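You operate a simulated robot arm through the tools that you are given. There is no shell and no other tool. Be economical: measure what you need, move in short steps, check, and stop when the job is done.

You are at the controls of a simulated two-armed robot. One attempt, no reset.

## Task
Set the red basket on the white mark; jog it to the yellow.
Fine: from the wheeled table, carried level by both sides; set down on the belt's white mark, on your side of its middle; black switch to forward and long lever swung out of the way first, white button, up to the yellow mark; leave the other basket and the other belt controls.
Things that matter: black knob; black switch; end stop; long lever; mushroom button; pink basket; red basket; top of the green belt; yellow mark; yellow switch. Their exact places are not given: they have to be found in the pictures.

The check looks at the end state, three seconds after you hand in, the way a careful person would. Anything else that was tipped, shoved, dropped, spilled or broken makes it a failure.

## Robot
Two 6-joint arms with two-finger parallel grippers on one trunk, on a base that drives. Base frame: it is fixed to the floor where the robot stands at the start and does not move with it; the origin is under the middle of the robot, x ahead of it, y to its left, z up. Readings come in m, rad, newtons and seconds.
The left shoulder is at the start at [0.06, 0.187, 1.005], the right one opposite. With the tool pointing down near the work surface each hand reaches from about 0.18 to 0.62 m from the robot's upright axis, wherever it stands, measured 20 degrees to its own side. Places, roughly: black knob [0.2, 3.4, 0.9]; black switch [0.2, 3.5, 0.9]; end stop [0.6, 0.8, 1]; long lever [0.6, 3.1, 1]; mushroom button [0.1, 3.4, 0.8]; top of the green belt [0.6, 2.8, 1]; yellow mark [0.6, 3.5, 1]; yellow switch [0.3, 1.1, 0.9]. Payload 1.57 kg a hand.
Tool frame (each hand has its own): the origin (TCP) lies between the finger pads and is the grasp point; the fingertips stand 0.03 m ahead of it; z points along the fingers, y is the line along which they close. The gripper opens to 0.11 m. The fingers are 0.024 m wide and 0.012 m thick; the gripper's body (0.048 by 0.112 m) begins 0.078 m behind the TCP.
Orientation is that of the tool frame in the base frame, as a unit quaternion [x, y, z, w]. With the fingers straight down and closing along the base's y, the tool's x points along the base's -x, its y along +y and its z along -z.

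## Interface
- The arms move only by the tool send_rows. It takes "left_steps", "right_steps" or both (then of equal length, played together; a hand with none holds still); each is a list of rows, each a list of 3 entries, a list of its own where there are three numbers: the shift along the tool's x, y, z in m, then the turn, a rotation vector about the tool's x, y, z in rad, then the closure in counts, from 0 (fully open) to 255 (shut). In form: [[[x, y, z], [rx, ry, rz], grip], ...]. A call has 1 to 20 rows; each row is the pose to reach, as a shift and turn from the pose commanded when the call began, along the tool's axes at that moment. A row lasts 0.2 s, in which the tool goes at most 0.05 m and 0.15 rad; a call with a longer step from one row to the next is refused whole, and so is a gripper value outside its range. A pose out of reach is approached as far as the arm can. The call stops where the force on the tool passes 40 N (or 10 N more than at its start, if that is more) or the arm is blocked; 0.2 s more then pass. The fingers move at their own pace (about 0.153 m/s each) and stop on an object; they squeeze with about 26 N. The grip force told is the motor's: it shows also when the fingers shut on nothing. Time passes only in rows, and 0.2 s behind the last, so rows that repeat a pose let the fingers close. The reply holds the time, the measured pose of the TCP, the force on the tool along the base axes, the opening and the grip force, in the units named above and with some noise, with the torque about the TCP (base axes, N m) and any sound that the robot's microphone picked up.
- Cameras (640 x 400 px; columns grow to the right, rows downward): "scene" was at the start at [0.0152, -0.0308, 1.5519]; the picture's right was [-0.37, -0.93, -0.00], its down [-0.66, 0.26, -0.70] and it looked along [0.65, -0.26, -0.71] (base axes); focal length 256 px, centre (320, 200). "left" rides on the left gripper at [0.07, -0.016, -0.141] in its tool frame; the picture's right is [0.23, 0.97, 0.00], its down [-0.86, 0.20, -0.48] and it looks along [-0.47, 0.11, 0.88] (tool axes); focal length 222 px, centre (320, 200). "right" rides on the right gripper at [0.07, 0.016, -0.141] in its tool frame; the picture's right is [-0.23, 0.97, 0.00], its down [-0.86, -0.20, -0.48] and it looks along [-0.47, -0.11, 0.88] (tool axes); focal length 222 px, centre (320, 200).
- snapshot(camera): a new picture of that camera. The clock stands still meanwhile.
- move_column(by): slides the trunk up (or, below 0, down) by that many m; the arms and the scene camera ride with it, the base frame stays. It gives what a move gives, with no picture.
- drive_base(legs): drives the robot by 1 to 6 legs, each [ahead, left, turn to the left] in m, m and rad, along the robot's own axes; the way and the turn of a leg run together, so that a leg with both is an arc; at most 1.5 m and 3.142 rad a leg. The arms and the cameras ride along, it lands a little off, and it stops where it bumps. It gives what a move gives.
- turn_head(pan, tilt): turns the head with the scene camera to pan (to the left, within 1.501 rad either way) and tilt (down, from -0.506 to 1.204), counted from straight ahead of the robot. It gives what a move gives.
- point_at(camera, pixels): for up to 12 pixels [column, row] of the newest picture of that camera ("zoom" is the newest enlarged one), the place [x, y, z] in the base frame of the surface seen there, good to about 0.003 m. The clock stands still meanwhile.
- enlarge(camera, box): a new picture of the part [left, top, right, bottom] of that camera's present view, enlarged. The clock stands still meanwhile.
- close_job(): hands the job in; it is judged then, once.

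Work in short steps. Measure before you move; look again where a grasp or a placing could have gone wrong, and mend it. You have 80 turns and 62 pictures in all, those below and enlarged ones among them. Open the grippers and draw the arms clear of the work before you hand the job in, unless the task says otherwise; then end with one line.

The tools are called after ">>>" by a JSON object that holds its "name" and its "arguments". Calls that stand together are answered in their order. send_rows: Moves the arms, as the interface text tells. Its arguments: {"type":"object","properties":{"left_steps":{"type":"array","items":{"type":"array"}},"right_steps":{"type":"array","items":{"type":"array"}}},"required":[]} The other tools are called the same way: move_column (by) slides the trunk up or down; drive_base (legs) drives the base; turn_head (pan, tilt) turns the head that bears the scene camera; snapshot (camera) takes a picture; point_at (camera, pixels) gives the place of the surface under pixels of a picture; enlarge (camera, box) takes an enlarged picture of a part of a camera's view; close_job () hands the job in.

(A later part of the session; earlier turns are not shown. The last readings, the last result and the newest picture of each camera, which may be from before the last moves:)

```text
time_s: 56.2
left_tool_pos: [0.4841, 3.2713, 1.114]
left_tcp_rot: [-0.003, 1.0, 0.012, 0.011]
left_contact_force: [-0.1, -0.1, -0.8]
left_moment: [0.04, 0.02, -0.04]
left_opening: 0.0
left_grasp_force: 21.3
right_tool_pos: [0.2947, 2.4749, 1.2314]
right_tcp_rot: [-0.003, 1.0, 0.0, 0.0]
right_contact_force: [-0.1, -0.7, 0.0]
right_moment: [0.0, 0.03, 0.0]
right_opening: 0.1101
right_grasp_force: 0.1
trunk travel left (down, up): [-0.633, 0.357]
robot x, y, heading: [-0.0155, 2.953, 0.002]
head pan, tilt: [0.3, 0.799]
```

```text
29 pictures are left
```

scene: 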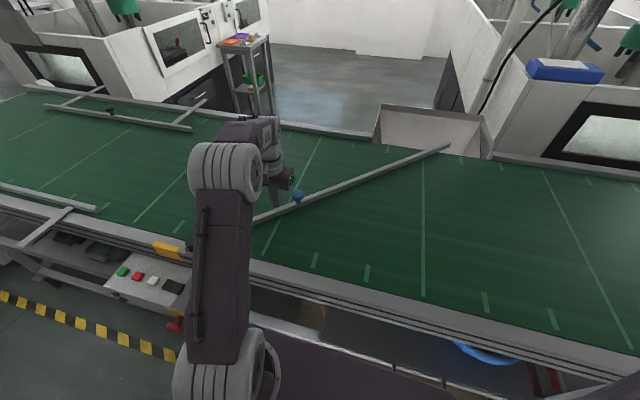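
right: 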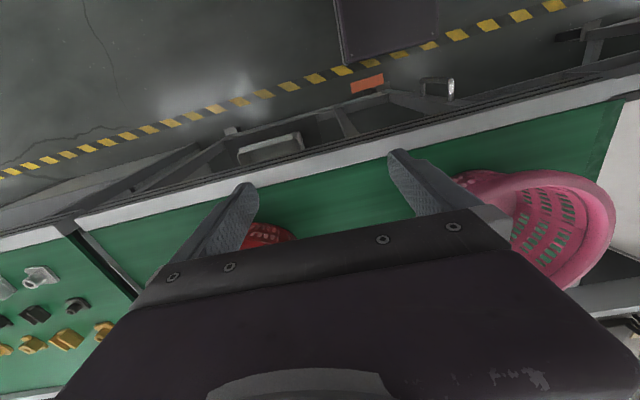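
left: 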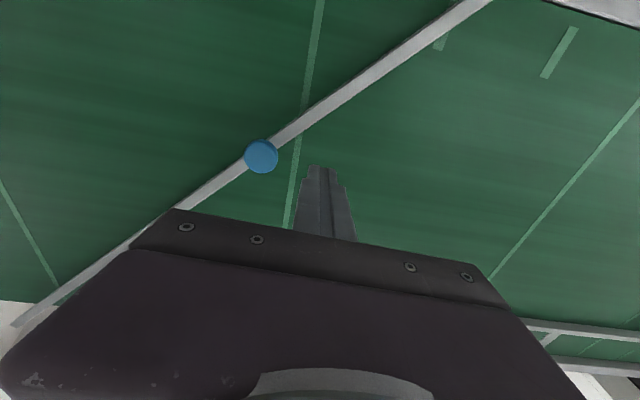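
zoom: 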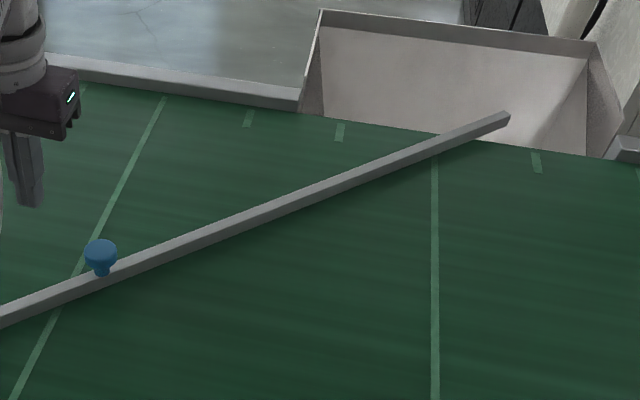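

>>> {"name": "point_at", "arguments": {"camera": "left", "pixels": [[262, 150], [262, 160], [420, 46], [220, 188], [470, 13], [20, 320]]}}

```text
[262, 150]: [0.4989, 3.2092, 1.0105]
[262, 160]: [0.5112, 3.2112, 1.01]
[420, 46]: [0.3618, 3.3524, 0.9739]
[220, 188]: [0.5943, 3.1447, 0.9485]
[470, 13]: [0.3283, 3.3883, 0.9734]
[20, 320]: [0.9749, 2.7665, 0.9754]
```

The knob is unmoved. I'll grip the knob itself with the closing line across the bar, so I can try both directions: open, turn 0.76 rad, and go down over it.

>>> {"name": "send_rows", "arguments": {"left_steps": [[[-0.005, -0.015, 0], [0, 0, 0.14], 100], [[-0.01, -0.03, 0], [0, 0, 0.28], 100], [[-0.015, -0.045, 0], [0, 0, 0.42], 100], [[-0.019, -0.061, 0], [0, 0, 0.56], 100], [[-0.019, -0.061, 0], [0, 0, 0.7], 100], [[-0.019, -0.061, 0.02], [0, 0, 0.76], 100], [[-0.019, -0.061, 0.04], [0, 0, 0.76], 100], [[-0.019, -0.061, 0.06], [0, 0, 0.76], 100]]}}

>>> {"name": "snapshot", "arguments": {"camera": "left"}}

```text
time_s: 58.0
left_tool_pos: [0.5038, 3.2113, 1.053]
left_tcp_rot: [0.368, 0.93, 0.015, 0.006]
left_contact_force: [0.2, 0.2, -0.3]
left_moment: [0.01, 0.02, -0.03]
left_opening: 0.067
left_grasp_force: 0.1
right_tool_pos: [0.2934, 2.4733, 1.2315]
right_tcp_rot: [-0.003, 1.0, -0.001, 0.0]
right_contact_force: [0.2, -0.2, 0.2]
right_moment: [0.0, 0.0, -0.01]
right_opening: 0.11
right_grasp_force: 0.1
trunk travel left (down, up): [-0.633, 0.357]
robot x, y, heading: [-0.0136, 2.9541, 0.004]
head pan, tilt: [0.3, 0.799]
```

```text
28 pictures are left
```

left: 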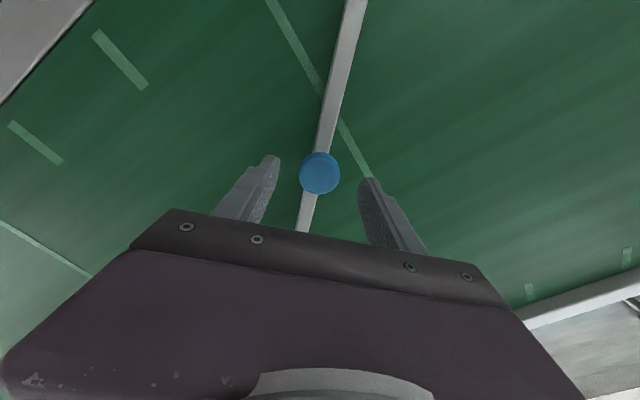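

The knob lies between the fingers at (320,172). I lower, close, and try swinging the bar the other way (tool +y) gently.

>>> {"name": "send_rows", "arguments": {"left_steps": [[[0, 0, 0.025], [0, 0, 0], 100], [[0, 0, 0.053], [0, 0, 0], 100], [[0, 0, 0.053], [0, 0, 0], 255], [[0, 0, 0.053], [0, 0, 0], 255], [[0, 0, 0.053], [0, 0, 0], 255]]}}

>>> {"name": "send_rows", "arguments": {"left_steps": [[[0, 0.005, 0], [0, 0, 0], 255], [[0, 0.01, 0], [0, 0, 0], 255], [[0, 0.015, 0], [0, 0, 0], 255], [[0, 0.02, 0], [0, 0, 0], 255]]}}

```text
time_s: 59.2
left_tool_pos: [0.5054, 3.211, 0.9993]
left_tcp_rot: [0.368, 0.93, 0.016, 0.005]
left_contact_force: [0.5, -0.3, -3.2]
left_moment: [0.07, -0.48, -0.04]
left_opening: 0.0374
left_grasp_force: 43.6
right_tool_pos: [0.2943, 2.4735, 1.2301]
right_tcp_rot: [-0.003, 1.0, -0.001, 0.0]
right_contact_force: [-0.2, 0.0, 0.2]
right_moment: [-0.02, -0.04, 0.03]
right_opening: 0.1101
right_grasp_force: 0.0
trunk travel left (down, up): [-0.633, 0.357]
robot x, y, heading: [-0.0173, 2.9509, 0.01]
head pan, tilt: [0.3, 0.799]
```

```text
time_s: 59.9
left_tool_pos: [0.5064, 3.2126, 0.9992]
left_tcp_rot: [0.369, 0.929, 0.007, 0.0]
left_contact_force: [-9.3, -9.7, 10.0]
left_moment: [-0.02, 0.95, -0.04]
left_opening: 0.0372
left_grasp_force: 43.9
right_tool_pos: [0.2908, 2.4721, 1.2325]
right_tcp_rot: [-0.002, 1.0, 0.0, 0.002]
right_contact_force: [-0.3, -0.8, 0.4]
right_moment: [-0.03, -0.04, -0.01]
right_opening: 0.1099
right_grasp_force: 0.0
trunk travel left (down, up): [-0.633, 0.357]
robot x, y, heading: [-0.0183, 2.9529, 0.001]
head pan, tilt: [0.3, 0.799]
stopped in row 3 (left hand): the force on the tool passed its limit at 44 N (the readings are from after the stop); the commanded pose is now the measured one
```

Stuck both ways, so either it swings upward or the knob is a latch. I pull the knob up gently.

>>> {"name": "send_rows", "arguments": {"left_steps": [[[0, -0.002, -0.005], [0, 0, 0], 255], [[0, -0.002, -0.01], [0, 0, 0], 255], [[0, -0.002, -0.015], [0, 0, 0], 255], [[0, -0.002, -0.02], [0, 0, 0], 255], [[0, -0.002, -0.025], [0, 0, 0], 255]]}}

>>> {"name": "snapshot", "arguments": {"camera": "left"}}

```text
time_s: 60.5
left_tool_pos: [0.5062, 3.2127, 1.0003]
left_tcp_rot: [0.369, 0.929, 0.004, -0.007]
left_contact_force: [2.0, -1.7, -9.8]
left_moment: [0.44, -0.24, 0.01]
left_opening: 0.0373
left_grasp_force: 43.6
right_tool_pos: [0.2942, 2.4733, 1.2317]
right_tcp_rot: [-0.002, 1.0, -0.001, -0.001]
right_contact_force: [0.6, 0.6, -0.6]
right_moment: [-0.01, -0.01, -0.03]
right_opening: 0.1102
right_grasp_force: 0.1
trunk travel left (down, up): [-0.633, 0.357]
robot x, y, heading: [-0.0176, 2.9495, 0.007]
head pan, tilt: [0.3, 0.799]
stopped in row 2 (left hand): the force on the tool passed its limit at 44 N (the readings are from after the stop); the commanded pose is now the measured one
```

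```text
27 pictures are left
```

left: 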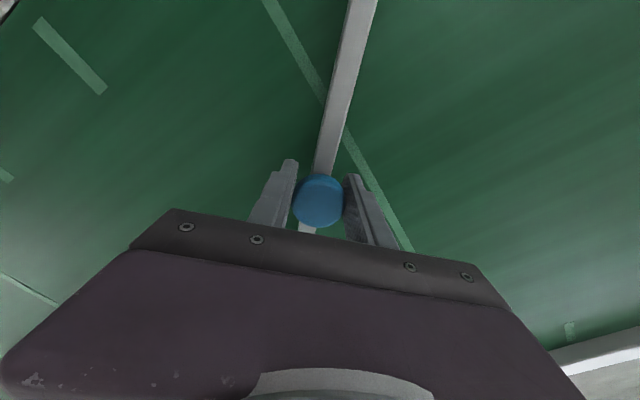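

Also rigid upward. The hinge may be heavily damped, so I try +y very slowly.

>>> {"name": "send_rows", "arguments": {"left_steps": [[[0, 0.001, 0.001], [0, 0, 0], 255], [[0, 0.002, 0.001], [0, 0, 0], 255], [[0, 0.003, 0.001], [0, 0, 0], 255], [[0, 0.004, 0.001], [0, 0, 0], 255], [[0, 0.005, 0.001], [0, 0, 0], 255], [[0, 0.006, 0.001], [0, 0, 0], 255], [[0, 0.007, 0.001], [0, 0, 0], 255], [[0, 0.008, 0.001], [0, 0, 0], 255], [[0, 0.009, 0.001], [0, 0, 0], 255], [[0, 0.01, 0.001], [0, 0, 0], 255]]}}

>>> {"name": "send_rows", "arguments": {"left_steps": [[[0, -0.001, 0.0], [0, 0, 0], 255], [[0, -0.002, 0.0], [0, 0, 0], 255], [[0, -0.003, 0.0], [0, 0, 0], 255], [[0, -0.004, 0.0], [0, 0, 0], 255], [[0, -0.005, 0.0], [0, 0, 0], 255], [[0, -0.006, 0.0], [0, 0, 0], 255], [[0, -0.007, 0.0], [0, 0, 0], 255], [[0, -0.008, 0.0], [0, 0, 0], 255], [[0, -0.009, 0.0], [0, 0, 0], 255], [[0, -0.01, 0.0], [0, 0, 0], 255], [[0, -0.011, 0.0], [0, 0, 0], 255], [[0, -0.012, 0.0], [0, 0, 0], 255], [[0, -0.013, 0.0], [0, 0, 0], 255], [[0, -0.014, 0.0], [0, 0, 0], 255]]}}

```text
time_s: 62.0
left_tool_pos: [0.5061, 3.2124, 0.9988]
left_tcp_rot: [0.37, 0.929, 0.0, -0.01]
left_contact_force: [-3.1, -8.6, 1.1]
left_moment: [0.04, 0.7, 0.06]
left_opening: 0.0374
left_grasp_force: 43.7
right_tool_pos: [0.2912, 2.4712, 1.2318]
right_tcp_rot: [-0.002, 1.0, -0.001, 0.001]
right_contact_force: [0.9, 0.1, 1.2]
right_moment: [-0.01, 0.03, 0.0]
right_opening: 0.11
right_grasp_force: 0.0
trunk travel left (down, up): [-0.633, 0.357]
robot x, y, heading: [-0.0157, 2.949, -0.0]
head pan, tilt: [0.3, 0.799]
stopped in row 7 (left hand): the force on the tool passed its limit at 41 N (the readings are from after the stop); the commanded pose is now the measured one
```

```text
time_s: 65.0
left_tool_pos: [0.4983, 3.2035, 0.9984]
left_tcp_rot: [0.371, 0.929, 0.002, -0.01]
left_contact_force: [12.7, 2.8, 22.5]
left_moment: [-0.08, -0.12, -0.47]
left_opening: 0.0372
left_grasp_force: 43.6
right_tool_pos: [0.2926, 2.4726, 1.2316]
right_tcp_rot: [-0.002, 1.0, -0.001, 0.0]
right_contact_force: [0.1, -0.5, 0.2]
right_moment: [0.01, -0.05, 0.01]
right_opening: 0.11
right_grasp_force: 0.2
trunk travel left (down, up): [-0.633, 0.357]
robot x, y, heading: [-0.0151, 2.955, 0.002]
head pan, tilt: [0.3, 0.799]
```

Toward −y/−x it does yield slowly (moved 11 mm), so the hinge is stiff. I continue along the arc at about 3 mm per row, turning the hand with the bar.

>>> {"name": "send_rows", "arguments": {"left_steps": [[[0.0002, -0.0031, -0.001], [0, 0, 0.01], 255], [[0.0004, -0.0062, -0.001], [0, 0, 0.02], 255], [[0.0007, -0.0093, -0.001], [0, 0, 0.03], 255], [[0.0009, -0.0124, -0.001], [0, 0, 0.04], 255], [[0.0013, -0.0155, -0.001], [0, 0, 0.05], 255], [[0.0016, -0.0186, -0.001], [0, 0, 0.06], 255], [[0.002, -0.0217, -0.001], [0, 0, 0.07], 255], [[0.0024, -0.0248, -0.001], [0, 0, 0.08], 255], [[0.0028, -0.0279, -0.001], [0, 0, 0.09], 255], [[0.0033, -0.031, -0.001], [0, 0, 0.1], 255], [[0.0038, -0.0341, -0.001], [0, 0, 0.11], 255], [[0.0043, -0.0372, -0.001], [0, 0, 0.12], 255], [[0.0049, -0.0403, -0.001], [0, 0, 0.13], 255], [[0.0055, -0.0433, -0.001], [0, 0, 0.14], 255], [[0.0061, -0.0464, -0.001], [0, 0, 0.15], 255], [[0.0067, -0.0494, -0.001], [0, 0, 0.16], 255], [[0.0074, -0.0525, -0.001], [0, 0, 0.17], 255], [[0.0081, -0.0556, -0.001], [0, 0, 0.18], 255], [[0.0088, -0.0586, -0.001], [0, 0, 0.19], 255], [[0.0096, -0.0616, -0.001], [0, 0, 0.2], 255]]}}

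```text
time_s: 69.2
left_tool_pos: [0.4496, 3.166, 0.9991]
left_tcp_rot: [0.462, 0.887, 0.0, -0.01]
left_contact_force: [6.7, -7.8, -12.3]
left_moment: [0.11, -0.18, 0.09]
left_opening: 0.0374
left_grasp_force: 43.9
right_tool_pos: [0.2945, 2.4721, 1.2312]
right_tcp_rot: [-0.001, 1.0, 0.0, -0.001]
right_contact_force: [-0.1, 0.0, -0.4]
right_moment: [-0.03, 0.01, -0.01]
right_opening: 0.11
right_grasp_force: 0.0
trunk travel left (down, up): [-0.633, 0.357]
robot x, y, heading: [-0.0135, 2.9523, 0.006]
head pan, tilt: [0.3, 0.799]
```

It follows well. I continue the arc, a bit faster.

>>> {"name": "send_rows", "arguments": {"left_steps": [[[-0.0003, -0.0043, 0], [0, 0, 0.014], 255], [[-0.0004, -0.0087, 0], [0, 0, 0.028], 255], [[0.0, -0.013, 0], [0, 0, 0.042], 255], [[0.0004, -0.0174, 0], [0, 0, 0.056], 255], [[0.0009, -0.0217, 0], [0, 0, 0.07], 255], [[0.0015, -0.026, 0], [0, 0, 0.084], 255], [[0.0021, -0.0303, 0], [0, 0, 0.098], 255], [[0.0028, -0.0346, 0], [0, 0, 0.112], 255], [[0.0035, -0.0389, 0], [0, 0, 0.126], 255], [[0.0043, -0.0431, 0], [0, 0, 0.14], 255], [[0.0052, -0.0474, 0], [0, 0, 0.154], 255], [[0.0061, -0.0517, 0], [0, 0, 0.168], 255], [[0.0071, -0.0559, 0], [0, 0, 0.182], 255], [[0.0082, -0.0602, 0], [0, 0, 0.196], 255], [[0.0093, -0.0644, 0], [0, 0, 0.21], 255], [[0.0104, -0.0685, 0], [0, 0, 0.224], 255], [[0.0116, -0.0727, 0], [0, 0, 0.238], 255], [[0.0129, -0.0769, 0], [0, 0, 0.252], 255], [[0.0143, -0.081, 0], [0, 0, 0.266], 255], [[0.0156, -0.0852, 0], [0, 0, 0.28], 255]]}}

>>> {"name": "snapshot", "arguments": {"camera": "scene"}}

```text
time_s: 73.4
left_tool_pos: [0.3726, 3.1274, 0.9998]
left_tcp_rot: [0.58, 0.815, -0.002, -0.011]
left_contact_force: [5.6, -16.3, -31.2]
left_moment: [0.05, -0.1, -0.04]
left_opening: 0.0375
left_grasp_force: 43.3
right_tool_pos: [0.2956, 2.4699, 1.2287]
right_tcp_rot: [-0.001, 1.0, 0.001, -0.003]
right_contact_force: [-0.2, -0.3, 0.5]
right_moment: [0.0, 0.05, 0.0]
right_opening: 0.1102
right_grasp_force: 0.1
trunk travel left (down, up): [-0.633, 0.357]
robot x, y, heading: [-0.0165, 2.9477, 0.004]
head pan, tilt: [0.3, 0.799]
```

```text
26 pictures are left
```

scene: 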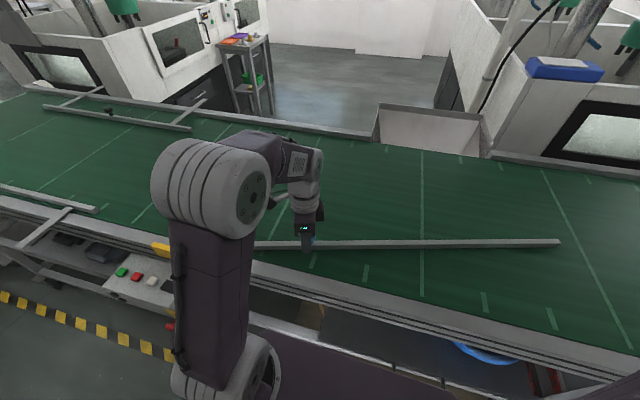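

The bar swings nicely. One more arc section, slightly lowered and outward to relieve the load.

>>> {"name": "send_rows", "arguments": {"left_steps": [[[-0.0006, -0.0043, 0.001], [0, 0, 0.014], 255], [[-0.0009, -0.0087, 0.002], [0, 0, 0.028], 255], [[-0.0005, -0.013, 0.002], [0, 0, 0.042], 255], [[0.0, -0.0174, 0.002], [0, 0, 0.056], 255], [[0.0005, -0.0217, 0.002], [0, 0, 0.07], 255], [[0.001, -0.026, 0.002], [0, 0, 0.084], 255], [[0.0016, -0.0303, 0.002], [0, 0, 0.098], 255], [[0.0023, -0.0346, 0.002], [0, 0, 0.112], 255], [[0.003, -0.0389, 0.002], [0, 0, 0.126], 255], [[0.0038, -0.0431, 0.002], [0, 0, 0.14], 255], [[0.0047, -0.0474, 0.002], [0, 0, 0.154], 255], [[0.0056, -0.0517, 0.002], [0, 0, 0.168], 255], [[0.0066, -0.0559, 0.002], [0, 0, 0.182], 255], [[0.0077, -0.0602, 0.002], [0, 0, 0.196], 255], [[0.0088, -0.0644, 0.002], [0, 0, 0.21], 255], [[0.0099, -0.0685, 0.002], [0, 0, 0.224], 255], [[0.0111, -0.0727, 0.002], [0, 0, 0.238], 255], [[0.0124, -0.0769, 0.002], [0, 0, 0.252], 255], [[0.0138, -0.081, 0.002], [0, 0, 0.266], 255], [[0.0151, -0.0852, 0.002], [0, 0, 0.28], 255]]}}

>>> {"name": "snapshot", "arguments": {"camera": "scene"}}

```text
time_s: 77.6
left_tool_pos: [0.2865, 3.1129, 0.9996]
left_tcp_rot: [0.688, 0.726, -0.002, -0.01]
left_contact_force: [1.5, -23.2, -34.0]
left_moment: [0.19, 0.2, 0.22]
left_opening: 0.0374
left_grasp_force: 43.3
right_tool_pos: [0.2946, 2.4697, 1.2298]
right_tcp_rot: [-0.001, 1.0, 0.001, -0.001]
right_contact_force: [-0.6, 0.4, -0.1]
right_moment: [0.0, 0.0, 0.01]
right_opening: 0.1099
right_grasp_force: 0.0
trunk travel left (down, up): [-0.633, 0.357]
robot x, y, heading: [-0.0143, 2.9503, 0.004]
head pan, tilt: [0.3, 0.799]
```

```text
25 pictures are left
```

scene: 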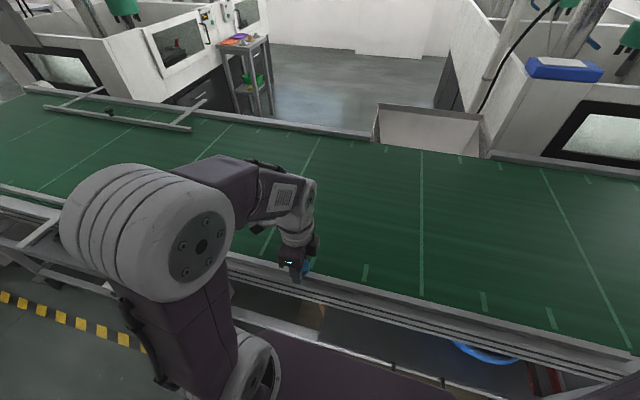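

The bar now lies along the rail. I nudge it a touch further, release, and lift off.

>>> {"name": "send_rows", "arguments": {"left_steps": [[[-0.002, -0.004, 0.001], [0, 0, 0.013], 255], [[-0.002, -0.008, 0.001], [0, 0, 0.026], 255], [[-0.002, -0.012, 0.001], [0, 0, 0.039], 255], [[-0.002, -0.012, 0.001], [0, 0, 0.039], 100], [[-0.002, -0.012, 0.001], [0, 0, 0.039], 100], [[-0.002, -0.012, -0.03], [0, 0, 0.039], 100], [[-0.002, -0.012, -0.07], [0, 0, 0.039], 100], [[-0.002, -0.012, -0.11], [0, 0, 0.039], 100], [[-0.002, -0.012, -0.15], [0, 0, 0.039], 100], [[-0.002, -0.012, -0.19], [0, 0, 0.039], 100]]}}

>>> {"name": "snapshot", "arguments": {"camera": "left"}}

```text
time_s: 79.8
left_tool_pos: [0.2757, 3.1116, 1.1916]
left_tcp_rot: [0.702, 0.712, -0.003, -0.01]
left_contact_force: [-0.7, 0.2, -0.2]
left_moment: [0.0, 0.01, 0.0]
left_opening: 0.067
left_grasp_force: 0.0
right_tool_pos: [0.293, 2.4729, 1.2317]
right_tcp_rot: [-0.002, 1.0, -0.001, 0.0]
right_contact_force: [0.5, -0.3, -0.3]
right_moment: [0.02, 0.01, 0.03]
right_opening: 0.1098
right_grasp_force: 0.1
trunk travel left (down, up): [-0.633, 0.357]
robot x, y, heading: [-0.0155, 2.9553, 0.005]
head pan, tilt: [0.3, 0.799]
```

```text
24 pictures are left
```

left: 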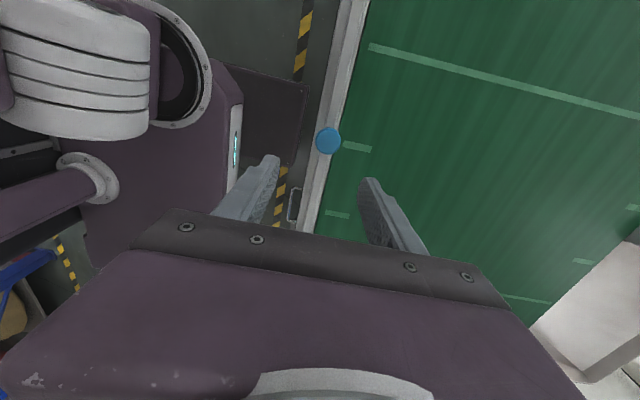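

The lever is clear along the rail. I turn the left hand back to straight, a bit higher, then drive to the wheeled table.

>>> {"name": "send_rows", "arguments": {"left_steps": [[[0, 0, -0.01], [0, 0, -0.14], 0], [[0, 0, -0.02], [0, 0, -0.28], 0], [[0, 0, -0.03], [0, 0, -0.42], 0], [[0, 0, -0.04], [0, 0, -0.56], 0], [[0, 0, -0.05], [0, 0, -0.7], 0], [[0, 0, -0.05], [0, 0, -0.84], 0], [[0, 0, -0.05], [0, 0, -0.98], 0], [[0, 0, -0.05], [0, 0, -1.12], 0], [[0, 0, -0.05], [0, 0, -1.26], 0], [[0, 0, -0.05], [0, 0, -1.4], 0], [[0, 0, -0.05], [0, 0, -1.54], 0], [[0, 0, -0.05], [0, 0, -1.555], 0]]}}

>>> {"name": "drive_base", "arguments": {"legs": [[-0.33, 0, 0], [0, -1.4, 0], [0, -1.4, 0], [0, -0.62, 0]]}}

>>> {"name": "turn_head", "arguments": {"pan": 0.0, "tilt": 0.7}}

>>> {"name": "snapshot", "arguments": {"camera": "scene"}}

```text
time_s: 82.4
left_tool_pos: [0.2762, 3.1108, 1.2405]
left_tcp_rot: [0.0, 1.0, 0.003, -0.008]
left_contact_force: [-0.2, -0.4, -0.3]
left_moment: [0.01, 0.01, 0.03]
left_opening: 0.1101
left_grasp_force: 0.1
right_tool_pos: [0.2928, 2.472, 1.2323]
right_tcp_rot: [-0.002, 1.0, -0.001, 0.0]
right_contact_force: [-0.1, -0.1, 0.6]
right_moment: [0.0, 0.03, -0.03]
right_opening: 0.1099
right_grasp_force: 0.0
trunk travel left (down, up): [-0.633, 0.357]
robot x, y, heading: [-0.0134, 2.9517, -0.002]
head pan, tilt: [0.3, 0.799]
```

```text
time_s: 100.9
left_tool_pos: [-0.0407, -0.3116, 1.2402]
left_tcp_rot: [0.004, 1.0, 0.004, -0.008]
left_contact_force: [-0.1, 1.1, 0.5]
left_moment: [0.05, 0.0, 0.02]
left_opening: 0.11
left_grasp_force: 0.1
right_tool_pos: [-0.0297, -0.9511, 1.2316]
right_tcp_rot: [0.002, 1.0, -0.001, 0.0]
right_contact_force: [0.2, -0.4, -0.4]
right_moment: [0.01, -0.01, 0.02]
right_opening: 0.11
right_grasp_force: 0.0
trunk travel left (down, up): [-0.633, 0.357]
robot x, y, heading: [-0.3332, -0.4694, 0.0]
head pan, tilt: [0.3, 0.799]
```

```text
time_s: 101.7
left_tool_pos: [-0.0407, -0.3127, 1.2405]
left_tcp_rot: [0.004, 1.0, 0.005, -0.008]
left_contact_force: [-0.5, -0.3, -0.5]
left_moment: [0.03, -0.01, -0.03]
left_opening: 0.1101
left_grasp_force: 0.0
right_tool_pos: [-0.0296, -0.951, 1.2309]
right_tcp_rot: [0.002, 1.0, -0.001, 0.0]
right_contact_force: [0.1, 0.1, -0.6]
right_moment: [0.05, 0.0, -0.01]
right_opening: 0.1102
right_grasp_force: 0.1
trunk travel left (down, up): [-0.633, 0.357]
robot x, y, heading: [-0.3358, -0.4686, 0.0]
head pan, tilt: [0.0, 0.7]
```

```text
23 pictures are left
```

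scene: 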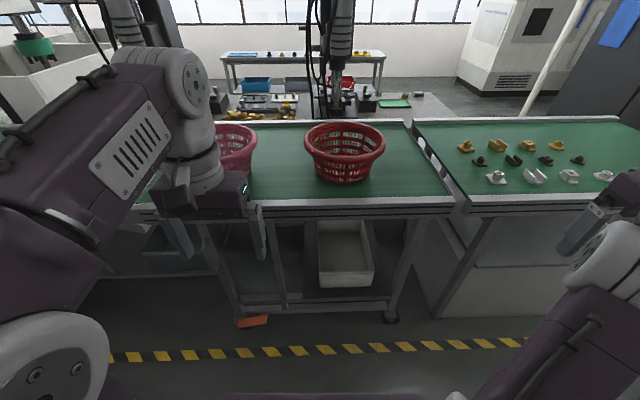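

The red basket is clear at (345,150). I measure its rim and base.

>>> {"name": "enlarge", "arguments": {"camera": "scene", "box": [281, 108, 409, 188]}}

>>> {"name": "point_at", "arguments": {"camera": "scene", "pixels": [[308, 142], [383, 142], [345, 156], [345, 124], [345, 168], [345, 183], [325, 180], [366, 180], [252, 145], [235, 124], [420, 185], [230, 175]]}}

```text
5.00 times, centred on (345, 148) of scene
```

zoom: 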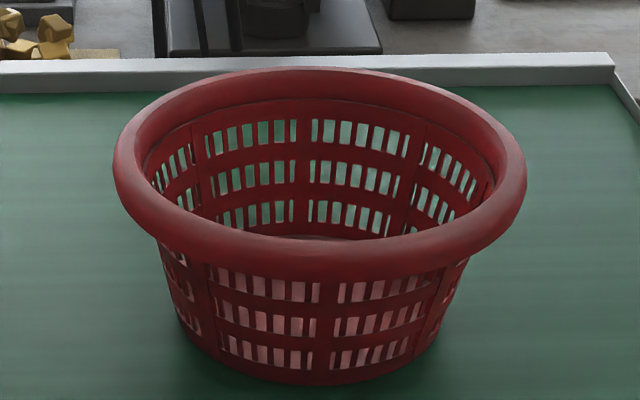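

```text
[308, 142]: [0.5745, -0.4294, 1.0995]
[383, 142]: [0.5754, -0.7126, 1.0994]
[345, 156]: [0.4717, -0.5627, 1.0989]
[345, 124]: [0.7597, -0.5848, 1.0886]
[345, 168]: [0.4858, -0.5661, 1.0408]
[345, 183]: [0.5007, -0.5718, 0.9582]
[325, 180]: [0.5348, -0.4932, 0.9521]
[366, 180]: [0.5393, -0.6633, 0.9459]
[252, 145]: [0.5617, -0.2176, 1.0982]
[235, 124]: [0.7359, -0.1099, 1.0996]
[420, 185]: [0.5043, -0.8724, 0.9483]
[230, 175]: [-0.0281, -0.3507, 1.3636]
```

Rim: top z≈1.10, centre ≈(0.607,−0.571), tube-centre radius ≈0.137, outer ≈0.152. I drive so that the basket is 0.5 m ahead, centred.

>>> {"name": "drive_base", "arguments": {"legs": [[0, -0.102, 0], [0.43, 0, 0]]}}

>>> {"name": "turn_head", "arguments": {"pan": 0.0, "tilt": 0.95}}

>>> {"name": "snapshot", "arguments": {"camera": "scene"}}

```text
time_s: 105.1
left_tool_pos: [0.3893, -0.4164, 1.2394]
left_tcp_rot: [0.005, 1.0, 0.004, -0.008]
left_contact_force: [0.1, -0.1, -0.3]
left_moment: [-0.03, 0.0, -0.02]
left_opening: 0.1099
left_grasp_force: 0.1
right_tool_pos: [0.4003, -1.0552, 1.2329]
right_tcp_rot: [0.004, 1.0, 0.0, 0.001]
right_contact_force: [1.4, -0.1, 0.5]
right_moment: [-0.02, -0.02, -0.03]
right_opening: 0.1099
right_grasp_force: 0.0
trunk travel left (down, up): [-0.633, 0.357]
robot x, y, heading: [0.1021, -0.5746, -0.009]
head pan, tilt: [0.0, 0.7]
```

```text
time_s: 105.8
left_tool_pos: [0.3916, -0.4145, 1.2404]
left_tcp_rot: [0.006, 1.0, 0.005, -0.008]
left_contact_force: [0.6, 0.0, 0.4]
left_moment: [-0.01, -0.01, -0.01]
left_opening: 0.1101
left_grasp_force: 0.0
right_tool_pos: [0.4007, -1.0564, 1.2326]
right_tcp_rot: [0.003, 1.0, -0.001, 0.001]
right_contact_force: [-0.3, 0.2, 0.4]
right_moment: [-0.01, 0.0, 0.04]
right_opening: 0.1103
right_grasp_force: 0.1
trunk travel left (down, up): [-0.633, 0.357]
robot x, y, heading: [0.0953, -0.5694, -0.002]
head pan, tilt: [0.0, 0.949]
```

```text
21 pictures are left
```

scene: 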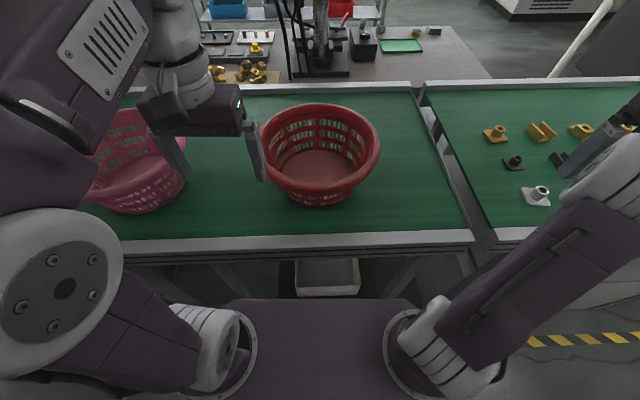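

Good view from above. I measure the rim once more around its top line.

>>> {"name": "point_at", "arguments": {"camera": "scene", "pixels": [[376, 145], [266, 138], [320, 107], [320, 185], [320, 181], [320, 192], [371, 145], [270, 145], [320, 160], [345, 112]]}}

```text
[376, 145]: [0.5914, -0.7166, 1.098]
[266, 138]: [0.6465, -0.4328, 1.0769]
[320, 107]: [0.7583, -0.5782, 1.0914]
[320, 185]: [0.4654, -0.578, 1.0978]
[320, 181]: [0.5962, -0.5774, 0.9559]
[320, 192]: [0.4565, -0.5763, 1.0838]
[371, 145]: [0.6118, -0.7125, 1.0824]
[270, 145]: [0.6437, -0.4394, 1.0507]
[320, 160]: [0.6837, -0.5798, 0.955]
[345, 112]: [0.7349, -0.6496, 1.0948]
```

Refined rim: centre ≈(0.611,−0.573), tube radius ≈0.147. I bring both open hands above the left and right rims, still high.

>>> {"name": "send_rows", "arguments": {"left_steps": [[[-0.024, -0.001, 0], [0, 0, 0], 0], [[-0.048, -0.002, 0], [0, 0, 0], 0], [[-0.073, -0.003, 0], [0, 0, 0], 0], [[-0.097, -0.004, 0], [0, 0, 0], 0], [[-0.122, -0.005, 0], [0, 0, 0], 0], [[-0.146, -0.006, 0], [0, 0, 0], 0], [[-0.17, -0.007, 0], [0, 0, 0], 0], [[-0.195, -0.008, 0], [0, 0, 0], 0], [[-0.219, -0.009, 0], [0, 0, 0], 0], [[-0.219, -0.009, 0], [0, 0, 0], 0]], "right_steps": [[[-0.023, 0.0375, 0], [0, 0, 0], 0], [[-0.047, 0.075, 0], [0, 0, 0], 0], [[-0.07, 0.1125, 0], [0, 0, 0], 0], [[-0.093, 0.15, 0], [0, 0, 0], 0], [[-0.117, 0.1875, 0], [0, 0, 0], 0], [[-0.14, 0.225, 0], [0, 0, 0], 0], [[-0.163, 0.2625, 0], [0, 0, 0], 0], [[-0.187, 0.3, 0], [0, 0, 0], 0], [[-0.21, 0.3375, 0], [0, 0, 0], 0], [[-0.21, 0.3375, 0], [0, 0, 0], 0]]}}

>>> {"name": "snapshot", "arguments": {"camera": "scene"}}

>>> {"name": "snapshot", "arguments": {"camera": "left"}}

```text
time_s: 108.0
left_tool_pos: [0.5692, -0.4252, 1.2006]
left_tcp_rot: [0.005, 1.0, 0.005, -0.007]
left_contact_force: [-0.1, 1.0, 0.3]
left_moment: [0.01, -0.05, 0.02]
left_opening: 0.11
left_grasp_force: 0.0
left hand out of reach, approached as far as the arm can: row 6, 7, 8, 9, 10
right_tool_pos: [0.5714, -0.7292, 1.2018]
right_tcp_rot: [0.003, 1.0, -0.001, 0.002]
right_contact_force: [0.2, 0.0, 0.2]
right_moment: [0.0, -0.01, 0.02]
right_opening: 0.1099
right_grasp_force: 0.0
right hand out of reach, approached as far as the arm can: row 6, 7, 8, 9, 10
trunk travel left (down, up): [-0.633, 0.357]
robot x, y, heading: [0.1, -0.5701, -0.003]
head pan, tilt: [0.0, 0.949]
```

```text
20 pictures are left
```

scene: 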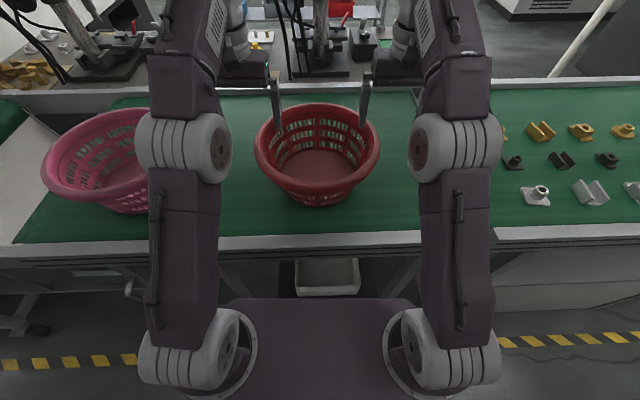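

```text
19 pictures are left
```

left: 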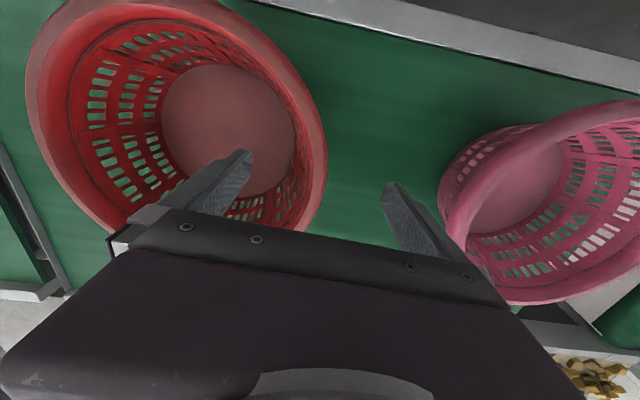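

The hands fall 4 cm short at this height. I raise the trunk so the hands work lower relative to the shoulders, and drive 4 cm closer.

>>> {"name": "move_column", "arguments": {"by": 0.12}}

>>> {"name": "drive_base", "arguments": {"legs": [[0.04, 0, 0]]}}

```text
time_s: 109.5
left_tool_pos: [0.5702, -0.4239, 1.3217]
left_tcp_rot: [0.006, 1.0, 0.004, -0.007]
left_contact_force: [-0.6, 0.4, 0.0]
left_moment: [-0.03, -0.04, -0.03]
left_opening: 0.1101
left_grasp_force: 0.0
right_tool_pos: [0.5731, -0.7289, 1.3196]
right_tcp_rot: [0.004, 1.0, 0.0, 0.001]
right_contact_force: [0.3, -0.1, -0.9]
right_moment: [0.02, 0.02, 0.0]
right_opening: 0.1101
right_grasp_force: 0.1
trunk travel left (down, up): [-0.753, 0.237]
robot x, y, heading: [0.0977, -0.5706, -0.005]
head pan, tilt: [0.0, 0.949]
```

```text
time_s: 110.4
left_tool_pos: [0.5994, -0.4237, 1.3243]
left_tcp_rot: [0.005, 1.0, 0.005, -0.003]
left_contact_force: [0.0, 0.5, 0.6]
left_moment: [0.02, -0.1, 0.01]
left_opening: 0.11
left_grasp_force: 0.2
right_tool_pos: [0.6046, -0.7282, 1.3247]
right_tcp_rot: [0.003, 1.0, -0.001, 0.005]
right_contact_force: [-1.8, 0.1, 0.9]
right_moment: [-0.01, -0.13, 0.0]
right_opening: 0.1101
right_grasp_force: 0.0
trunk travel left (down, up): [-0.753, 0.237]
robot x, y, heading: [0.1359, -0.5773, -0.006]
head pan, tilt: [0.0, 0.949]
```

The commanded pose may differ from the measured one, so I lower both hands partway and read where they are.

>>> {"name": "send_rows", "arguments": {"left_steps": [[[0, 0, 0.03], [0, 0, 0], 0], [[0, 0, 0.06], [0, 0, 0], 0], [[0, 0, 0.09], [0, 0, 0], 0], [[0, 0, 0.12], [0, 0, 0], 0], [[0, 0, 0.12], [0, 0, 0], 0]], "right_steps": [[[0, 0, 0.03], [0, 0, 0], 0], [[0, 0, 0.06], [0, 0, 0], 0], [[0, 0, 0.09], [0, 0, 0], 0], [[0, 0, 0.12], [0, 0, 0], 0], [[0, 0, 0.12], [0, 0, 0], 0]]}}

```text
time_s: 111.6
left_tool_pos: [0.606, -0.4231, 1.2019]
left_tcp_rot: [0.005, 1.0, 0.003, -0.006]
left_contact_force: [0.0, -0.1, -0.1]
left_moment: [0.02, 0.02, 0.02]
left_opening: 0.1101
left_grasp_force: 0.1
right_tool_pos: [0.6127, -0.7292, 1.2023]
right_tcp_rot: [0.003, 1.0, 0.0, 0.002]
right_contact_force: [0.7, 0.8, 0.8]
right_moment: [0.04, -0.02, 0.01]
right_opening: 0.1099
right_grasp_force: 0.0
trunk travel left (down, up): [-0.753, 0.237]
robot x, y, heading: [0.1361, -0.5764, -0.002]
head pan, tilt: [0.0, 0.949]
```

Good. I centre over the rims and descend to z≈1.082, still open.

>>> {"name": "send_rows", "arguments": {"left_steps": [[[-0.005, -0.003, 0.02], [0, 0, 0], 0], [[-0.005, -0.003, 0.05], [0, 0, 0], 0], [[-0.005, -0.003, 0.08], [0, 0, 0], 0], [[-0.005, -0.003, 0.1], [0, 0, 0], 0], [[-0.005, -0.003, 0.12], [0, 0, 0], 0], [[-0.005, -0.003, 0.12], [0, 0, 0], 0]], "right_steps": [[[0, 0.009, 0.02], [0, 0, 0], 0], [[0, 0.009, 0.05], [0, 0, 0], 0], [[0, 0.009, 0.08], [0, 0, 0], 0], [[0, 0.009, 0.1], [0, 0, 0], 0], [[0, 0.009, 0.12], [0, 0, 0], 0], [[0, 0.009, 0.12], [0, 0, 0], 0]]}}

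>>> {"name": "snapshot", "arguments": {"camera": "scene"}}

```text
time_s: 113.0
left_tool_pos: [0.6086, -0.4252, 1.0809]
left_tcp_rot: [0.005, 1.0, 0.004, -0.007]
left_contact_force: [0.7, 0.8, -0.2]
left_moment: [0.02, 0.02, -0.02]
left_opening: 0.1097
left_grasp_force: 0.1
right_tool_pos: [0.614, -0.72, 1.0822]
right_tcp_rot: [0.004, 1.0, -0.001, 0.002]
right_contact_force: [-0.3, 0.1, -0.5]
right_moment: [-0.04, 0.04, -0.02]
right_opening: 0.11
right_grasp_force: 0.1
trunk travel left (down, up): [-0.753, 0.237]
robot x, y, heading: [0.1358, -0.5722, -0.006]
head pan, tilt: [0.0, 0.949]
```

```text
18 pictures are left
```

scene: 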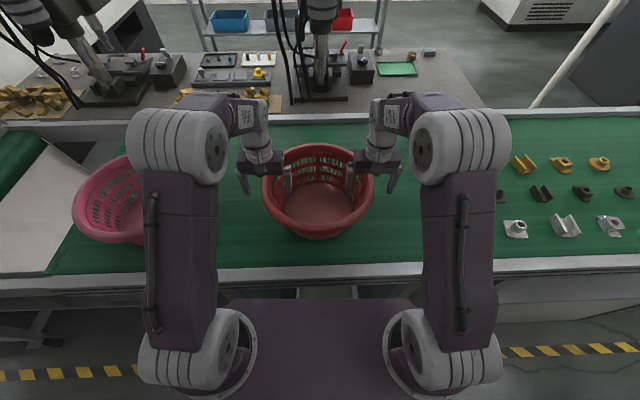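

Both hands straddle the rim evenly. I close both grippers together.

>>> {"name": "send_rows", "arguments": {"left_steps": [[[0, 0, 0], [0, 0, 0], 120], [[0, 0, 0], [0, 0, 0], 200], [[0, 0, 0], [0, 0, 0], 255], [[0, 0, 0], [0, 0, 0], 255], [[0, 0, 0], [0, 0, 0], 255]], "right_steps": [[[0, 0, 0], [0, 0, 0], 120], [[0, 0, 0], [0, 0, 0], 200], [[0, 0, 0], [0, 0, 0], 255], [[0, 0, 0], [0, 0, 0], 255], [[0, 0, 0], [0, 0, 0], 255]]}}

```text
time_s: 114.3
left_tool_pos: [0.6099, -0.4289, 1.0818]
left_tcp_rot: [0.005, 1.0, 0.0, -0.007]
left_contact_force: [-0.7, 1.2, 0.0]
left_moment: [-1.08, -0.15, 0.02]
left_opening: 0.0338
left_grasp_force: 25.9
right_tool_pos: [0.6129, -0.7165, 1.0825]
right_tcp_rot: [0.005, 1.0, 0.004, 0.002]
right_contact_force: [0.3, -1.2, -0.2]
right_moment: [1.0, 0.2, -0.19]
right_opening: 0.0345
right_grasp_force: 25.7
trunk travel left (down, up): [-0.753, 0.237]
robot x, y, heading: [0.1365, -0.5729, -0.005]
head pan, tilt: [0.0, 0.949]
stopped in row 5 (right hand): the force on the tool passed its limit at 40 N (the readings are from after the stop); the commanded pose is now the measured one
```

Both grip the rim (0.034 m). I raise the trunk a little to lift level.

>>> {"name": "move_column", "arguments": {"by": 0.06}}

>>> {"name": "snapshot", "arguments": {"camera": "scene"}}

```text
time_s: 115.3
left_tool_pos: [0.6089, -0.4282, 1.1414]
left_tcp_rot: [0.004, 1.0, 0.0, -0.008]
left_contact_force: [-0.5, -0.7, -1.5]
left_moment: [-1.09, 0.04, 0.02]
left_opening: 0.034
left_grasp_force: 26.3
right_tool_pos: [0.6139, -0.7171, 1.1426]
right_tcp_rot: [0.005, 1.0, 0.003, 0.002]
right_contact_force: [0.5, 2.2, -1.9]
right_moment: [0.99, 0.03, -0.28]
right_opening: 0.0345
right_grasp_force: 25.4
trunk travel left (down, up): [-0.813, 0.177]
robot x, y, heading: [0.135, -0.5712, -0.006]
head pan, tilt: [0.0, 0.949]
```

```text
17 pictures are left
```

scene: 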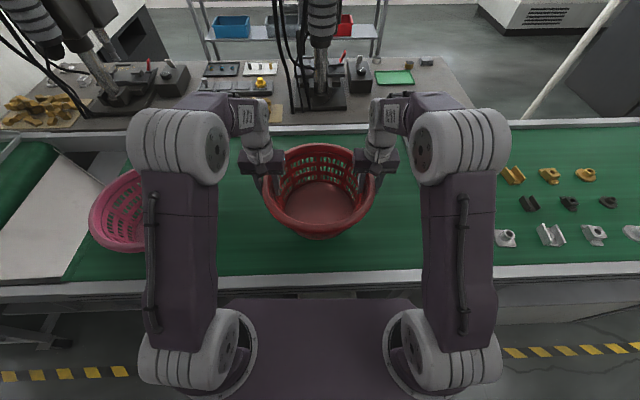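

It hangs level in both hands. I raise further, back off, and drive along the aisle to the white mark.

>>> {"name": "move_column", "arguments": {"by": 0.12}}

>>> {"name": "drive_base", "arguments": {"legs": [[-0.46, 0, 0], [0, 1.2, 0], [0, 1.2, 0], [0, 1.2, 0], [0, 1.14, 0]]}}

>>> {"name": "snapshot", "arguments": {"camera": "scene"}}

```text
time_s: 116.8
left_tool_pos: [0.6103, -0.4278, 1.2615]
left_tcp_rot: [0.004, 1.0, 0.0, -0.007]
left_contact_force: [-0.8, -3.9, -0.7]
left_moment: [-1.11, 0.09, -0.12]
left_opening: 0.0342
left_grasp_force: 26.6
right_tool_pos: [0.613, -0.7167, 1.2622]
right_tcp_rot: [0.005, 1.0, 0.003, 0.002]
right_contact_force: [1.5, 4.0, -1.6]
right_moment: [1.02, -0.12, -0.36]
right_opening: 0.0343
right_grasp_force: 26.1
trunk travel left (down, up): [-0.933, 0.057]
robot x, y, heading: [0.1367, -0.5731, -0.006]
head pan, tilt: [0.0, 0.949]
```

```text
time_s: 142.0
left_tool_pos: [0.2282, 4.2988, 1.2612]
left_tcp_rot: [0.01, 1.0, 0.0, -0.006]
left_contact_force: [-1.6, -4.4, -0.4]
left_moment: [-1.07, 0.07, -0.06]
left_opening: 0.0339
left_grasp_force: 26.0
right_tool_pos: [0.2292, 4.0102, 1.262]
right_tcp_rot: [0.01, 1.0, 0.004, 0.002]
right_contact_force: [0.6, 4.7, -1.1]
right_moment: [1.04, -0.03, -0.28]
right_opening: 0.0345
right_grasp_force: 25.6
trunk travel left (down, up): [-0.933, 0.057]
robot x, y, heading: [-0.2443, 4.1611, -0.024]
head pan, tilt: [0.0, 0.949]
```

```text
16 pictures are left
```

scene: 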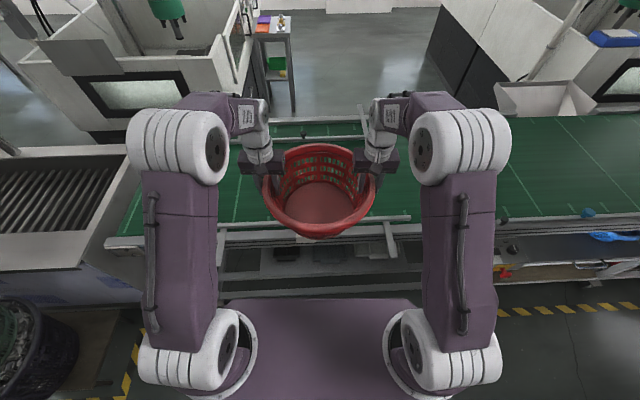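

Basket centre is now at ≈(0.229,4.155); the white mark is at y≈4.20. I straighten the heading, shift left 0.035 and go ahead 0.26.

>>> {"name": "drive_base", "arguments": {"legs": [[0, 0.035, 0.024], [0.26, 0, 0]]}}

>>> {"name": "turn_head", "arguments": {"pan": 0.0, "tilt": 1.1}}

>>> {"name": "snapshot", "arguments": {"camera": "scene"}}

```text
time_s: 144.4
left_tool_pos: [0.4794, 4.3522, 1.2603]
left_tcp_rot: [-0.006, 1.0, 0.0, -0.009]
left_contact_force: [-0.1, 2.2, -1.4]
left_moment: [-0.96, -0.17, 0.01]
left_opening: 0.0339
left_grasp_force: 25.8
right_tool_pos: [0.4891, 4.0627, 1.2618]
right_tcp_rot: [-0.005, 1.0, 0.002, 0.001]
right_contact_force: [1.1, -2.3, -1.4]
right_moment: [0.86, 0.25, -0.11]
right_opening: 0.0347
right_grasp_force: 25.7
trunk travel left (down, up): [-0.933, 0.057]
robot x, y, heading: [0.0086, 4.1951, 0.013]
head pan, tilt: [0.0, 0.949]
stopped in leg 2: the robot was blocked; the commanded pose is now the measured one
```

```text
time_s: 145.1
left_tool_pos: [0.4775, 4.3516, 1.2612]
left_tcp_rot: [-0.006, 1.0, -0.001, -0.008]
left_contact_force: [-0.3, 2.2, -1.0]
left_moment: [-1.04, -0.02, 0.11]
left_opening: 0.0338
left_grasp_force: 26.1
right_tool_pos: [0.4877, 4.0627, 1.2624]
right_tcp_rot: [-0.005, 1.0, 0.003, 0.002]
right_contact_force: [1.0, -2.3, -1.2]
right_moment: [0.94, 0.1, -0.23]
right_opening: 0.0343
right_grasp_force: 25.6
trunk travel left (down, up): [-0.933, 0.057]
robot x, y, heading: [0.0065, 4.1982, 0.013]
head pan, tilt: [0.0, 1.1]
```

```text
15 pictures are left
```

scene: 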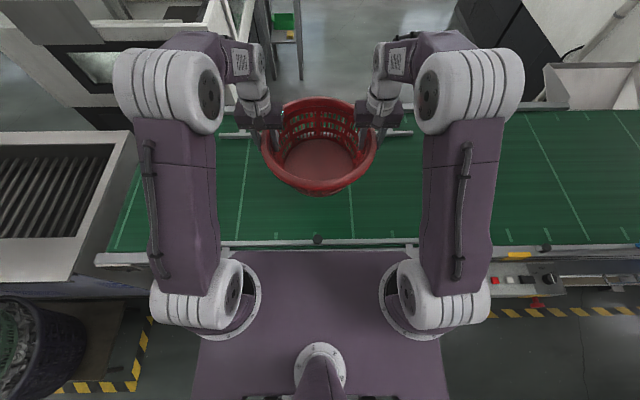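

Basket centre ≈(0.483,4.207), on the mark and on the near side of the middle. I lower the trunk most of the way.

>>> {"name": "move_column", "arguments": {"by": -0.165}}

>>> {"name": "snapshot", "arguments": {"camera": "scene"}}

```text
time_s: 147.0
left_tool_pos: [0.4756, 4.3507, 1.0967]
left_tcp_rot: [-0.006, 1.0, -0.001, -0.007]
left_contact_force: [-1.8, 2.2, -1.7]
left_moment: [-1.03, 0.12, -0.01]
left_opening: 0.0338
left_grasp_force: 25.9
right_tool_pos: [0.487, 4.0621, 1.0974]
right_tcp_rot: [-0.005, 1.0, 0.003, 0.002]
right_contact_force: [1.0, -1.5, -0.4]
right_moment: [0.94, -0.1, -0.25]
right_opening: 0.0344
right_grasp_force: 25.6
trunk travel left (down, up): [-0.768, 0.222]
robot x, y, heading: [0.0071, 4.1981, 0.014]
head pan, tilt: [0.0, 1.1]
```

```text
14 pictures are left
```

scene: 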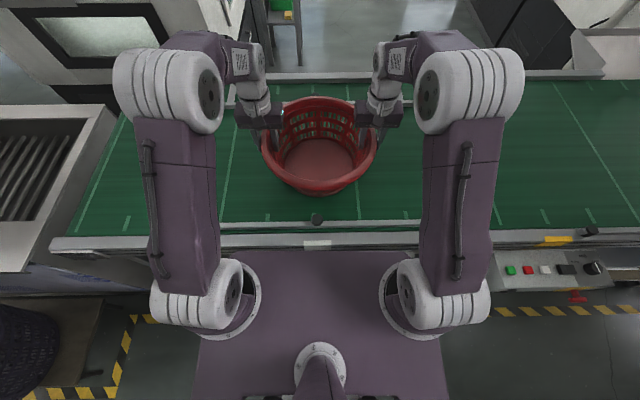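

Aligned with the white mark (317,244). I lower the last 11 mm.

>>> {"name": "move_column", "arguments": {"by": -0.011}}

>>> {"name": "point_at", "arguments": {"camera": "scene", "pixels": [[306, 244], [328, 244], [317, 217], [317, 185], [557, 240], [545, 270], [545, 239], [568, 239]]}}

```text
time_s: 147.6
left_tool_pos: [0.4755, 4.3514, 1.0859]
left_tcp_rot: [-0.006, 1.0, 0.0, -0.007]
left_contact_force: [-0.8, 2.5, -1.3]
left_moment: [-1.01, 0.05, -0.01]
left_opening: 0.034
left_grasp_force: 25.7
right_tool_pos: [0.4863, 4.0616, 1.0865]
right_tcp_rot: [-0.005, 1.0, 0.003, 0.002]
right_contact_force: [0.8, -2.4, -1.4]
right_moment: [0.88, -0.05, -0.23]
right_opening: 0.0344
right_grasp_force: 26.0
trunk travel left (down, up): [-0.757, 0.233]
robot x, y, heading: [0.0041, 4.1972, 0.017]
head pan, tilt: [0.0, 1.1]
```

```text
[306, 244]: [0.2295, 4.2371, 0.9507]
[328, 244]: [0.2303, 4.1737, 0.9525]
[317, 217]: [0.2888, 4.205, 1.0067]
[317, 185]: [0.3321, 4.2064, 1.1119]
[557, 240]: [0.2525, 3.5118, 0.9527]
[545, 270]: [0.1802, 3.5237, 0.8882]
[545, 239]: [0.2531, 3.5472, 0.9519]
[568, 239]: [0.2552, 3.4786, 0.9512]
```

Still just hanging (−1.3 N each). I lower a few mm more until the belt takes the weight.

>>> {"name": "move_column", "arguments": {"by": -0.004}}

```text
time_s: 148.1
left_tool_pos: [0.4749, 4.3518, 1.0826]
left_tcp_rot: [-0.006, 1.0, 0.0, -0.005]
left_contact_force: [3.2, 2.7, 10.6]
left_moment: [-0.87, 0.25, -0.12]
left_opening: 0.0339
left_grasp_force: 25.9
right_tool_pos: [0.486, 4.0617, 1.085]
right_tcp_rot: [-0.005, 1.0, 0.004, 0.005]
right_contact_force: [3.8, -3.2, 19.8]
right_moment: [0.8, 0.79, 0.11]
right_opening: 0.0342
right_grasp_force: 26.0
trunk travel left (down, up): [-0.753, 0.237]
robot x, y, heading: [0.0076, 4.1955, 0.016]
head pan, tilt: [0.0, 1.1]
```

The belt holds it now. I open both hands fully.

>>> {"name": "send_rows", "arguments": {"left_steps": [[[0, 0, 0], [0, 0, 0], 120], [[0, 0, 0], [0, 0, 0], 0], [[0, 0, 0], [0, 0, 0], 0], [[0, 0, 0], [0, 0, 0], 0]], "right_steps": [[[0, 0, 0], [0, 0, 0], 120], [[0, 0, 0], [0, 0, 0], 0], [[0, 0, 0], [0, 0, 0], 0], [[0, 0, 0], [0, 0, 0], 0]]}}

>>> {"name": "move_column", "arguments": {"by": 0.16}}

>>> {"name": "snapshot", "arguments": {"camera": "scene"}}

```text
time_s: 149.1
left_tool_pos: [0.4766, 4.35, 1.0809]
left_tcp_rot: [-0.006, 1.0, 0.001, -0.008]
left_contact_force: [0.0, 0.8, 0.9]
left_moment: [-0.02, -0.01, 0.04]
left_opening: 0.1097
left_grasp_force: 0.1
right_tool_pos: [0.486, 4.062, 1.0808]
right_tcp_rot: [-0.006, 1.0, 0.004, 0.003]
right_contact_force: [-0.2, 0.3, 0.4]
right_moment: [0.01, 0.02, -0.01]
right_opening: 0.1101
right_grasp_force: 0.1
trunk travel left (down, up): [-0.753, 0.237]
robot x, y, heading: [0.0069, 4.1999, 0.015]
head pan, tilt: [0.0, 1.1]
```

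```text
time_s: 150.9
left_tool_pos: [0.4765, 4.3505, 1.2427]
left_tcp_rot: [-0.006, 1.0, 0.0, -0.006]
left_contact_force: [-0.5, 0.5, 0.3]
left_moment: [0.01, -0.01, 0.05]
left_opening: 0.11
left_grasp_force: 0.0
right_tool_pos: [0.4867, 4.0613, 1.2421]
right_tcp_rot: [-0.006, 1.0, 0.003, 0.002]
right_contact_force: [0.0, 0.4, -0.4]
right_moment: [-0.01, 0.0, 0.02]
right_opening: 0.11
right_grasp_force: 0.2
trunk travel left (down, up): [-0.913, 0.077]
robot x, y, heading: [0.0058, 4.1904, 0.017]
head pan, tilt: [0.0, 1.1]
```

```text
13 pictures are left
```

scene: 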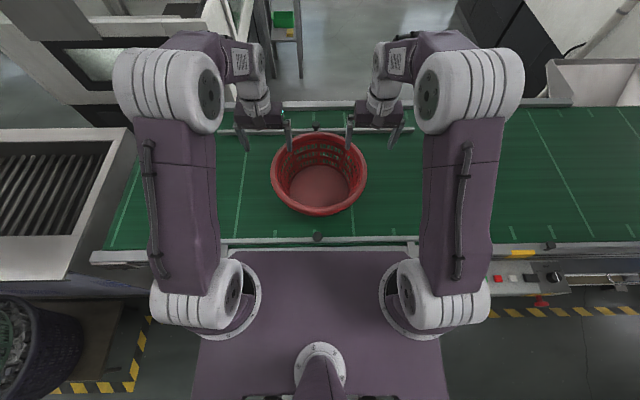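

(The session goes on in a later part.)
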